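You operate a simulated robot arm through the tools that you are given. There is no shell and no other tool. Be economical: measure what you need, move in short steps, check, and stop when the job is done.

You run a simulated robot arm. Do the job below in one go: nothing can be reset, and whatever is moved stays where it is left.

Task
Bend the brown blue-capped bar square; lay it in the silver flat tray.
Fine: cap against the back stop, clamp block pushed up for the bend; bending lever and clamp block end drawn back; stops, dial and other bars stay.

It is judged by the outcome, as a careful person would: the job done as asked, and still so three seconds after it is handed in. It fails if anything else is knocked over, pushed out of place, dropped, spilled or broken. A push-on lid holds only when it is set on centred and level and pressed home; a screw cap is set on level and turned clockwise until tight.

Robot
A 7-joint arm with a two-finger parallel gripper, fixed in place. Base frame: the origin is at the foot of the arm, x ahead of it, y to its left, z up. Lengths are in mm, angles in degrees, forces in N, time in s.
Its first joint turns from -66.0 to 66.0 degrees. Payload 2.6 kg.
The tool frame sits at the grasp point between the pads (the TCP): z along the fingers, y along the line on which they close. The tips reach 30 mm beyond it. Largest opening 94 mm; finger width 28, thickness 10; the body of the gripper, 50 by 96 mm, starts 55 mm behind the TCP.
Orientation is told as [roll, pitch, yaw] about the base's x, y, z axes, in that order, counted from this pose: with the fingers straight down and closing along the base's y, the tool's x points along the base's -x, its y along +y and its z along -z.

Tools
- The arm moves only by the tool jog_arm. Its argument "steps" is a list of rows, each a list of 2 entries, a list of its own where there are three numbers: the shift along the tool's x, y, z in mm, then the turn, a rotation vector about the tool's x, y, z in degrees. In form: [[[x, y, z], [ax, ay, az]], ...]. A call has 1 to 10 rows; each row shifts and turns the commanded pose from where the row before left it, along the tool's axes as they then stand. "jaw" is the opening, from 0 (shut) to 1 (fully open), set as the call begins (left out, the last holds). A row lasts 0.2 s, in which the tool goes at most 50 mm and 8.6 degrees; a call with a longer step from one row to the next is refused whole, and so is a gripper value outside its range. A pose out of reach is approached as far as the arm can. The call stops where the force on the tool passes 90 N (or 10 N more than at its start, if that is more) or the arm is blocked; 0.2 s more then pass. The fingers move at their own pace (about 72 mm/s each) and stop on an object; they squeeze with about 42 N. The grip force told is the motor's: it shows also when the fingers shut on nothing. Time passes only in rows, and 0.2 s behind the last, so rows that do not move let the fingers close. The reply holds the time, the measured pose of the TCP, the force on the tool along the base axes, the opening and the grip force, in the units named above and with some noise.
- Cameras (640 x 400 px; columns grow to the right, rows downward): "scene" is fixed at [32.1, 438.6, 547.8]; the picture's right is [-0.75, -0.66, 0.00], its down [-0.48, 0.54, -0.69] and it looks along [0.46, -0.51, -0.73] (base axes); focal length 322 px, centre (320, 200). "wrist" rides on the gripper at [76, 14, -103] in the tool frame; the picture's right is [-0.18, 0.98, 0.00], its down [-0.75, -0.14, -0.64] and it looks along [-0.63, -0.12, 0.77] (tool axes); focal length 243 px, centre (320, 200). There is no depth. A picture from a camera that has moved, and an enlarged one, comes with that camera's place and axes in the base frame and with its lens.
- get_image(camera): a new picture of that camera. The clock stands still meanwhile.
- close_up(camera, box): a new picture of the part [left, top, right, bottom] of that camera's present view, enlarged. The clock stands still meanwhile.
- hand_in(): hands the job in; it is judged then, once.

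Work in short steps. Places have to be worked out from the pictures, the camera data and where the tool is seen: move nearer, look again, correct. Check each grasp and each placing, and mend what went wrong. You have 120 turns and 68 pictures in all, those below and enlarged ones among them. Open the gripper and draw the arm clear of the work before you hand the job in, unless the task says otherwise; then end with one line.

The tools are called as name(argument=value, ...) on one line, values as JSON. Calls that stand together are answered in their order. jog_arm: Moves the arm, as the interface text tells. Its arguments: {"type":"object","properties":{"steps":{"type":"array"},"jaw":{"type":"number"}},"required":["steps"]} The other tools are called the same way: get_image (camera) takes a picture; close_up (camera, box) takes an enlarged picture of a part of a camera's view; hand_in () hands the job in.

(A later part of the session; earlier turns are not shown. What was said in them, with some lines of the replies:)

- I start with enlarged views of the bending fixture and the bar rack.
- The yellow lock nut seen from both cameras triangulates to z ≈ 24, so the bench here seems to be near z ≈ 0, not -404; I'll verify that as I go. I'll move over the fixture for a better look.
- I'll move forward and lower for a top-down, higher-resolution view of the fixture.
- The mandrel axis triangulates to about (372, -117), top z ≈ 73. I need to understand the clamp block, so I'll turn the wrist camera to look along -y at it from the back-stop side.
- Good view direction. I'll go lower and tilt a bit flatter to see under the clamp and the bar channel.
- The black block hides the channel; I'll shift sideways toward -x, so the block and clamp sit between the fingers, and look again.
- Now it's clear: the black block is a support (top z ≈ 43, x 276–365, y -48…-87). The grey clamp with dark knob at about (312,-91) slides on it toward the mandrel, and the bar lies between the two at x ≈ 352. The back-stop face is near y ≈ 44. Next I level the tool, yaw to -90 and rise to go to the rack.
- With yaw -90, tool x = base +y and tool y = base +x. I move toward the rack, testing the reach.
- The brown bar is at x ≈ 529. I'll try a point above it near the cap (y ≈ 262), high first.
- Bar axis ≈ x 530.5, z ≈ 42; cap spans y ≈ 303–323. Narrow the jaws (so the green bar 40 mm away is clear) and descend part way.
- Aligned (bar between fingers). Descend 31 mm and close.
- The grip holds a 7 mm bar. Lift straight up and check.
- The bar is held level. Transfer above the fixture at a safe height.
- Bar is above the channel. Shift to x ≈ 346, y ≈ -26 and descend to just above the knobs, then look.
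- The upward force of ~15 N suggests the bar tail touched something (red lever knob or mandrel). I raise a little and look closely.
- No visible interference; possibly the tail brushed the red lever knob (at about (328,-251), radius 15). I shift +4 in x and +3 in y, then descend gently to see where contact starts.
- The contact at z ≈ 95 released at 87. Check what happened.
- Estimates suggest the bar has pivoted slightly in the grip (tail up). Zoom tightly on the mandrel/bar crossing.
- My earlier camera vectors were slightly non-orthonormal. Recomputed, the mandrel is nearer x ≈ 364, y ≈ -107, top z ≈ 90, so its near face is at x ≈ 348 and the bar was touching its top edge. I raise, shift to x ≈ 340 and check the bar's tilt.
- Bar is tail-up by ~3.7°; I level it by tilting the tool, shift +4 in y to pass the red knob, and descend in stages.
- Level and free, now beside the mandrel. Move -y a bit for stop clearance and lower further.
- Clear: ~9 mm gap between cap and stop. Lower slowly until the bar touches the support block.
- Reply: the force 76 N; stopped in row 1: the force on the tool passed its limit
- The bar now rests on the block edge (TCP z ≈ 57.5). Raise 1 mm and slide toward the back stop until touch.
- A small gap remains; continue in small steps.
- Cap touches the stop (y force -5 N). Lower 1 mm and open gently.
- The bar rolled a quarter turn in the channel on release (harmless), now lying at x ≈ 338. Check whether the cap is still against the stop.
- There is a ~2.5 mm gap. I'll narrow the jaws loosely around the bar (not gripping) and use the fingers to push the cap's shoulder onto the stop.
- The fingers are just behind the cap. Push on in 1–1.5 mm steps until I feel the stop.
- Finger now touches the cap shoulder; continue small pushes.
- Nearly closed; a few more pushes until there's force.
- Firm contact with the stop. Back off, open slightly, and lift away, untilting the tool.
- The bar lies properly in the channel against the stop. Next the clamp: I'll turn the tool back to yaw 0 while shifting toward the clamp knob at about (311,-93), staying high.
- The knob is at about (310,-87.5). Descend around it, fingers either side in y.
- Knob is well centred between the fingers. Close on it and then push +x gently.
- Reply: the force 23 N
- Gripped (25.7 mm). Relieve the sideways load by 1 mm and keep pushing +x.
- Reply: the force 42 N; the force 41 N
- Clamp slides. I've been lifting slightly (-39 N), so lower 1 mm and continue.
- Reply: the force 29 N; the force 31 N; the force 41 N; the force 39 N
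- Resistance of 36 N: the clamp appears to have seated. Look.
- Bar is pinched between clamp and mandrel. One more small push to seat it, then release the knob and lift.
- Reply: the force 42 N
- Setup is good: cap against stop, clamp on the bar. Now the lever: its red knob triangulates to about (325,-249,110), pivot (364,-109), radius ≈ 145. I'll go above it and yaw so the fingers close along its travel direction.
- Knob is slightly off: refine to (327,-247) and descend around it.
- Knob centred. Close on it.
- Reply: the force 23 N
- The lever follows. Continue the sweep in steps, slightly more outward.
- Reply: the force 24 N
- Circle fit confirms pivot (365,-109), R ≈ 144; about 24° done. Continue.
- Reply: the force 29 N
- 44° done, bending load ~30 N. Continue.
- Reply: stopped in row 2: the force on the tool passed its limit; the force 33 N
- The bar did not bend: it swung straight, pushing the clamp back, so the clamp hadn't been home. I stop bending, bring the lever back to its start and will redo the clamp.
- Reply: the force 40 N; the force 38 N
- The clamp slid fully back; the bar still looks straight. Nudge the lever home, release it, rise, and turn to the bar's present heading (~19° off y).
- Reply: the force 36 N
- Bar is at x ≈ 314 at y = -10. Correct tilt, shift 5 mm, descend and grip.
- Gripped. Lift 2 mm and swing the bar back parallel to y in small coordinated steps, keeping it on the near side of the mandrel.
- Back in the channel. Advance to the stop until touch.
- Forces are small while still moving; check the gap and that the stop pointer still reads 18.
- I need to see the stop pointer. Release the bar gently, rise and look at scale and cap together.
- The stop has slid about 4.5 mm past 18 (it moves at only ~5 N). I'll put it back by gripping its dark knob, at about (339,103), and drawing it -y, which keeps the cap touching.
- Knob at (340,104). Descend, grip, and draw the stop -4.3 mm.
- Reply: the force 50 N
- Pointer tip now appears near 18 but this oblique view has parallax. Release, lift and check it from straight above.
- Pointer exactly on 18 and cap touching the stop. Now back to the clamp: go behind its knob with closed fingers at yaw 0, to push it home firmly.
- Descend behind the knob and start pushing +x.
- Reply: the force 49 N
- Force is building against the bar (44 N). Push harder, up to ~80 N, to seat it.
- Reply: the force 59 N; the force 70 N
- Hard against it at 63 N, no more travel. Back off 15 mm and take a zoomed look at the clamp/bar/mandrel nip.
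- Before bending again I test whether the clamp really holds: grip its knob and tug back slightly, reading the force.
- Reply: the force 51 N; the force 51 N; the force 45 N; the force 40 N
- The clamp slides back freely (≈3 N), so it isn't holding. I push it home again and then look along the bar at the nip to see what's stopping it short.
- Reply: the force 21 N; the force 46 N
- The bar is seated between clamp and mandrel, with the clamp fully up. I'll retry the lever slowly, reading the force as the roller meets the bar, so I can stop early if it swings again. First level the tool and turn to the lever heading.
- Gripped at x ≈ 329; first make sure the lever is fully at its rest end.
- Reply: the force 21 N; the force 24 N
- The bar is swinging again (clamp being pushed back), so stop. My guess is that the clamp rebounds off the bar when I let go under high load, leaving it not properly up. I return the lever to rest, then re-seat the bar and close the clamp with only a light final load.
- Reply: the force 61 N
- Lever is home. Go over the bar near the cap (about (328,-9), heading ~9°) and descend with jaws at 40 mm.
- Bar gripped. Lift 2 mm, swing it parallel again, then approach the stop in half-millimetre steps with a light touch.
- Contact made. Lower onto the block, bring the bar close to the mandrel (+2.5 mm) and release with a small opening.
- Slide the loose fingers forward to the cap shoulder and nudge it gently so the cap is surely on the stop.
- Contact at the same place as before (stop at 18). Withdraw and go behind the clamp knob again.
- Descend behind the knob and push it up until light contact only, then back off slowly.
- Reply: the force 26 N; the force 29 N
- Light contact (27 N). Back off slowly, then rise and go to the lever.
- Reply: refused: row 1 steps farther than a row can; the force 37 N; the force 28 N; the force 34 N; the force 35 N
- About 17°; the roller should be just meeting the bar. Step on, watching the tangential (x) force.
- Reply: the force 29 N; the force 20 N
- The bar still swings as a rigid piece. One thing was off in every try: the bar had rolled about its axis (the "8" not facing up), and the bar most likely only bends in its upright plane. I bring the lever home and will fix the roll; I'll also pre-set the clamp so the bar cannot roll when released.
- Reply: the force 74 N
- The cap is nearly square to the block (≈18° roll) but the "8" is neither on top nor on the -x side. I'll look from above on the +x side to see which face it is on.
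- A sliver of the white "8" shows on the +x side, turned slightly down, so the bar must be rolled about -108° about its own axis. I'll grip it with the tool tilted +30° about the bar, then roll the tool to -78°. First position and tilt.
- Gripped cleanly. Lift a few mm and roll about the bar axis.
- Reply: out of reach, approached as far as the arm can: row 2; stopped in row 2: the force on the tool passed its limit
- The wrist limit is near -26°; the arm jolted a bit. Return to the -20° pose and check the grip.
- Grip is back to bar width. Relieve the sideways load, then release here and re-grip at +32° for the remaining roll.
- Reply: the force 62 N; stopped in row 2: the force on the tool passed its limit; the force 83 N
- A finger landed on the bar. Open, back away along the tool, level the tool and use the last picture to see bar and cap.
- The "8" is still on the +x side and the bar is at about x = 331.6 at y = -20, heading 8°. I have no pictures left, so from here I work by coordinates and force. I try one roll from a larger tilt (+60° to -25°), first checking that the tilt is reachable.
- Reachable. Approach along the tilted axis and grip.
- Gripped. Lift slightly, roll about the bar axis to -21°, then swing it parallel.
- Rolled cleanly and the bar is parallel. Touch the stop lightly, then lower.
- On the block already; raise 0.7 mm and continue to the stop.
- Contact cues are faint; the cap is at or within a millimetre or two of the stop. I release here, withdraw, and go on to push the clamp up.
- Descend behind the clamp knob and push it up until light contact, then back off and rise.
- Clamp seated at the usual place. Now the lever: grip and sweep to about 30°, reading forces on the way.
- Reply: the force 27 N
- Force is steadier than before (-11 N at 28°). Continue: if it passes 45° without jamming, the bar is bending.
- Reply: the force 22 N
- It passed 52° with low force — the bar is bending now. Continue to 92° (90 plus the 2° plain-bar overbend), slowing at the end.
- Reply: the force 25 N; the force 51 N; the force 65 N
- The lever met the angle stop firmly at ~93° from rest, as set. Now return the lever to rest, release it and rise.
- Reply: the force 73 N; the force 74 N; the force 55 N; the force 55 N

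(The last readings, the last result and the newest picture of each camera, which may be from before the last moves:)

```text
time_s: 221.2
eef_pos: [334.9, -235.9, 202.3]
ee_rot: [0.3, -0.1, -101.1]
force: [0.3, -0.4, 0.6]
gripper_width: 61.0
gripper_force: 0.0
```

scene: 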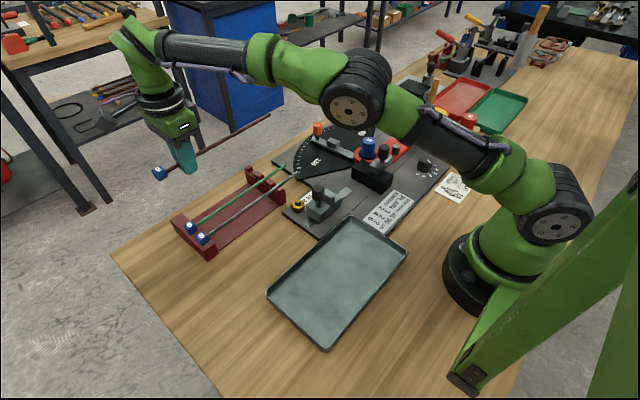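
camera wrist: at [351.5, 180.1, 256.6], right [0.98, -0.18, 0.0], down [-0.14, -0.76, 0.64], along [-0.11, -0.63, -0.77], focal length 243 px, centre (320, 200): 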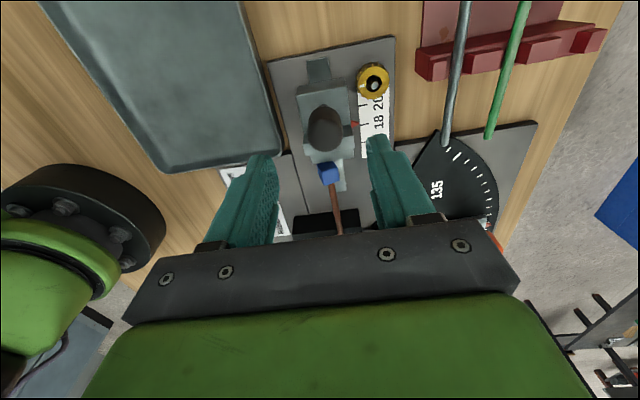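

Now the clamp: go to its knob at yaw 0, grip and draw it back 20 mm, then release.

jog_arm(steps=[[[0, 0, 0], [0, 0, -8.5]], [[0, 0, 0], [0, 0, -8.5]], [[0, 0, 0], [0, 0, -8.5]], [[0, 0, 0], [0, 0, -8.5]], [[0, 0, 0], [0, 0, -8.5]], [[0, 0, 0], [0, 0, -8.5]], [[0, 0, 0], [0, 0, -8.5]], [[0, 0, 0], [0, 0, -8.5]], [[0, 0, 0], [0, 0, -8.5]], [[0, 0, 0], [0, 0, -8.5]]], jaw=0.55)

jog_arm(steps=[[[0, 0, 0], [0, 0, -8.5]], [[0, 0, 0], [0, 0, -7.6]], [[1.4, 37, 0], [0, 0, 0]], [[1.4, 37, 0], [0, 0, 0]], [[1.4, 37, 0], [0, 0, 0]], [[1.4, 36.5, 0], [0, 0, 0]], [[0, 0, 35], [0, 0, 0]], [[0, 0, 35], [0, 0, 0]], [[0, 0, 31], [0, 0, 0]], [[0, 0, 0], [0, 0, 0]]])

jog_arm(steps=[[[0, 0, 0], [0, 0, 0]], [[0, 0, 0], [0, 0, 0]], [[0, 0, 0], [0, 0, 0]]], jaw=0)

jog_arm(steps=[[[4, 0, 0], [0, 0, 0]], [[4, 0, 0], [0, 0, 0]], [[4, 0, 0], [0, 0, 0]], [[4, 0, 0], [0, 0, 0]], [[4, 0, 0], [0, 0, 0]], [[0, 0, 0], [0, 0, 0]]])

jog_arm(steps=[[[0, 0, 0], [0, 0, 0]], [[0, 0, 0], [0, 0, 0]], [[0, 0, -30], [0, 0, 0]], [[0, 0, -35], [0, 0, 0]], [[0, 0, 0], [0, 0, 0]]], jaw=0.5)

```text
time_s: 223.4
eef_pos: [335.1, -235.7, 203.3]
ee_rot: [-0.1, -0.3, -16.0]
force: [-0.1, 0.3, -0.6]
gripper_width: 51.8
gripper_force: 0.0
```

```text
time_s: 225.6
eef_pos: [332.4, -90.0, 103.4]
ee_rot: [-0.1, -0.3, -0.1]
force: [-0.3, 0.1, 0.3]
gripper_width: 52.0
gripper_force: 0.1
```

```text
time_s: 226.4
eef_pos: [331.2, -88.7, 103.8]
ee_rot: [0.1, -0.2, 0.0]
force: [1.1, 16.5, -1.5]
gripper_width: 26.0
gripper_force: 45.2
```

```text
time_s: 227.8
eef_pos: [313.7, -88.9, 103.0]
ee_rot: [0.0, -0.8, 0.1]
force: [10.3, 23.8, 38.0]
gripper_width: 25.8
gripper_force: 45.1
```

```text
time_s: 229.0
eef_pos: [312.2, -88.8, 169.2]
ee_rot: [-0.1, -0.3, 0.1]
force: [-0.2, 0.7, 0.5]
gripper_width: 46.9
gripper_force: 0.1
```

Clamp is back. Now pick up the bent bar: yaw -90 over the cap-side leg (x ≈ 343, y ≈ -15), gripping with the fingertips, and lift straight up.

jog_arm(steps=[[[0, 0, 0], [0, 0, 8.6]], [[0, 0, 0], [0, 0, 8.6]], [[0, 0, 0], [0, 0, 8.6]], [[0, 0, 0], [0, 0, 8.6]], [[0, 0, 0], [0, 0, 8.6]], [[0, 0, 0], [0, 0, 8.6]], [[0, 0, 0], [0, 0, 8.6]], [[0, 0, 0], [0, 0, 8.6]], [[0, 0, 0], [0, 0, 8.6]], [[0, 0, 0], [0, 0, 8.6]]])

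jog_arm(steps=[[[0, 0, 0], [0, 0, 4]], [[37, 15, 0], [0, 0, 0]], [[37, 15, 0], [0, 0, 0]], [[0, 0, 30], [0, 0, 0]], [[0, 0, 35], [0, 0, 0]], [[0, 0, 31], [0, 0, 0]], [[0, 0, 0], [0, 0, 0]]], jaw=0.45)

jog_arm(steps=[[[0, 0, 0], [0, 0, 0]], [[0, 0, 0], [0, 0, 0]], [[0, 0, 0], [0, 0, 0]]], jaw=0)

jog_arm(steps=[[[0, 0, -15], [0, 0, 0]], [[0, 0, -30], [0, 0, 0]], [[0, 0, -40], [0, 0, 0]], [[0, 0, -40], [0, 0, 0]], [[0, 0, 0], [0, 0, 0]]])

```text
time_s: 231.2
eef_pos: [310.0, -87.8, 166.6]
ee_rot: [0.2, -0.1, -86.2]
force: [-0.4, 0.2, -0.4]
gripper_width: 47.2
gripper_force: 0.0
```

```text
time_s: 232.8
eef_pos: [339.2, -15.9, 72.1]
ee_rot: [0.3, -0.1, -90.0]
force: [-0.3, -1.0, -0.8]
gripper_width: 42.4
gripper_force: 0.0
```

```text
time_s: 233.6
eef_pos: [338.1, -16.6, 72.7]
ee_rot: [0.4, -0.1, -89.9]
force: [0.4, 0.4, -0.6]
gripper_width: 6.8
gripper_force: 41.1
```

```text
time_s: 234.8
eef_pos: [341.5, -15.4, 197.4]
ee_rot: [0.2, -0.1, -90.1]
force: [-0.1, -0.7, -1.9]
gripper_width: 6.7
gripper_force: 40.1
```

Bar is held. Carry it over the silver tray, lower it in and release, then rise.

jog_arm(steps=[[[31.4, -25.9, 0], [0, 0, 0]], [[31.4, -25.9, 0], [0, 0, 0]], [[31.4, -25.9, 0], [0, 0, 0]], [[31.4, -25.9, 0], [0, 0, 0]], [[31.4, -25.9, 0], [0, 0, 0]], [[31.4, -25.9, 0], [0, 0, 0]], [[31.4, -25.9, 0], [0, 0, 0]], [[0, 0, 0], [0, 0, 0]]])

jog_arm(steps=[[[0, 0, 35], [0, 0, 0]], [[0, 0, 35], [0, 0, 0]], [[0, 0, 35], [0, 0, 0]], [[0, 0, 30], [0, 0, 0]], [[0, 0, 14], [0, 0, 0]], [[0, 0, 6], [0, 0, 0]], [[0, 0, 0], [0, 0, 0]]])

jog_arm(steps=[[[0, 0, 2], [0, 0, 0]], [[0, 0, 1], [0, 0, 0]], [[0, 0, 0], [0, 0, 0]]])

jog_arm(steps=[[[0, 0, 0], [0, 0, 0]], [[0, 0, 0], [0, 0, 0]], [[0, 0, 0], [0, 0, 0]], [[0, 0, -20], [0, 0, 0]], [[0, 0, -40], [0, 0, 0]], [[0, 0, -45], [0, 0, 0]], [[0, 0, -45], [0, 0, 0]], [[0, 0, 0], [0, 0, 0]]], jaw=0.3)

```text
time_s: 236.6
eef_pos: [153.9, 208.2, 195.5]
ee_rot: [0.3, -0.1, -90.1]
force: [-0.2, -0.6, -1.4]
gripper_width: 6.9
gripper_force: 41.1
```

```text
time_s: 238.2
eef_pos: [160.2, 204.8, 38.5]
ee_rot: [0.3, 0.0, -90.1]
force: [0.9, 0.1, -1.6]
gripper_width: 6.5
gripper_force: 41.2
```

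```text
time_s: 239.0
eef_pos: [159.1, 206.4, 36.4]
ee_rot: [0.3, -0.1, -90.1]
force: [0.3, 0.1, -1.0]
gripper_width: 7.0
gripper_force: 41.5
```

```text
time_s: 240.8
eef_pos: [157.1, 203.5, 187.9]
ee_rot: [0.3, 0.1, -90.1]
force: [0.4, -0.2, 0.3]
gripper_width: 28.1
gripper_force: 0.1
```

The bar is released in the tray. The lever is still about 2° off its rest, so I nudge it home with closed fingers, rise clear and hand in.

jog_arm(steps=[[[-41, 19, 0], [0, 0, 0]], [[-41, 19, 0], [0, 0, 0]], [[-41, 19, 0], [0, 0, 0]], [[-41, 19, 0], [0, 0, 0]], [[-41, 19, 0], [0, 0, 0]], [[-41, 19, 0], [0, 0, 0]], [[-41, 19, 0], [0, 0, 0]], [[-41, 19, 0], [0, 0, 0]], [[-41, 19, 0], [0, 0, 0]], [[-41, 19, 0], [0, 0, 0]]], jaw=0)

jog_arm(steps=[[[-41, 20, 0], [0, 0, 0]], [[0, 0, 28], [0, 0, 0]], [[0, 0, 28], [0, 0, 0]], [[0, 0, 24], [0, 0, 0]], [[0, -6, 0], [0, 0, 0]], [[0, -4, 0], [0, 0, 0]], [[0, -3, 0], [0, 0, 0]], [[0, -3, 0], [0, 0, 0]], [[0, -2, 0], [0, 0, 0]], [[0, 0, 0], [0, 0, 0]]])

jog_arm(steps=[[[0, 6, 0], [0, 0, 0]], [[0, 0, -40], [0, 0, 0]], [[0, 0, -45], [0, 0, 0]], [[0, 0, -45], [0, 0, 0]], [[0, 0, 0], [0, 0, 0]]], jaw=0.5)

hand_in()

```text
time_s: 243.0
eef_pos: [349.2, -207.0, 187.2]
ee_rot: [0.3, -0.1, -90.0]
force: [0.2, 0.3, -0.5]
gripper_width: 0.1
gripper_force: 32.9
```

```text
time_s: 245.2
eef_pos: [352.2, -245.8, 109.1]
ee_rot: [0.3, -0.1, -89.9]
force: [8.7, -2.3, -5.7]
gripper_width: 0.0
gripper_force: 32.9
```

```text
time_s: 246.4
eef_pos: [356.1, -244.1, 237.6]
ee_rot: [0.1, -0.1, -90.1]
force: [-0.4, 0.8, -1.1]
gripper_width: 47.1
gripper_force: 0.1
```

```text
The job is handed in.
```

I bent the brown bar until the lever met the set angle stop, at about 93° of lever travel, and released it in the silver tray. I had no pictures left, so the bend, the cap's contact with the back stop, and the placing were done by position and force only and are not visually confirmed. The clamp block is drawn back, and I nudged the lever to its rest. The back stop was knocked about 4–5 mm off during the work and put back on 18; I didn't recheck it visually after the final bend.
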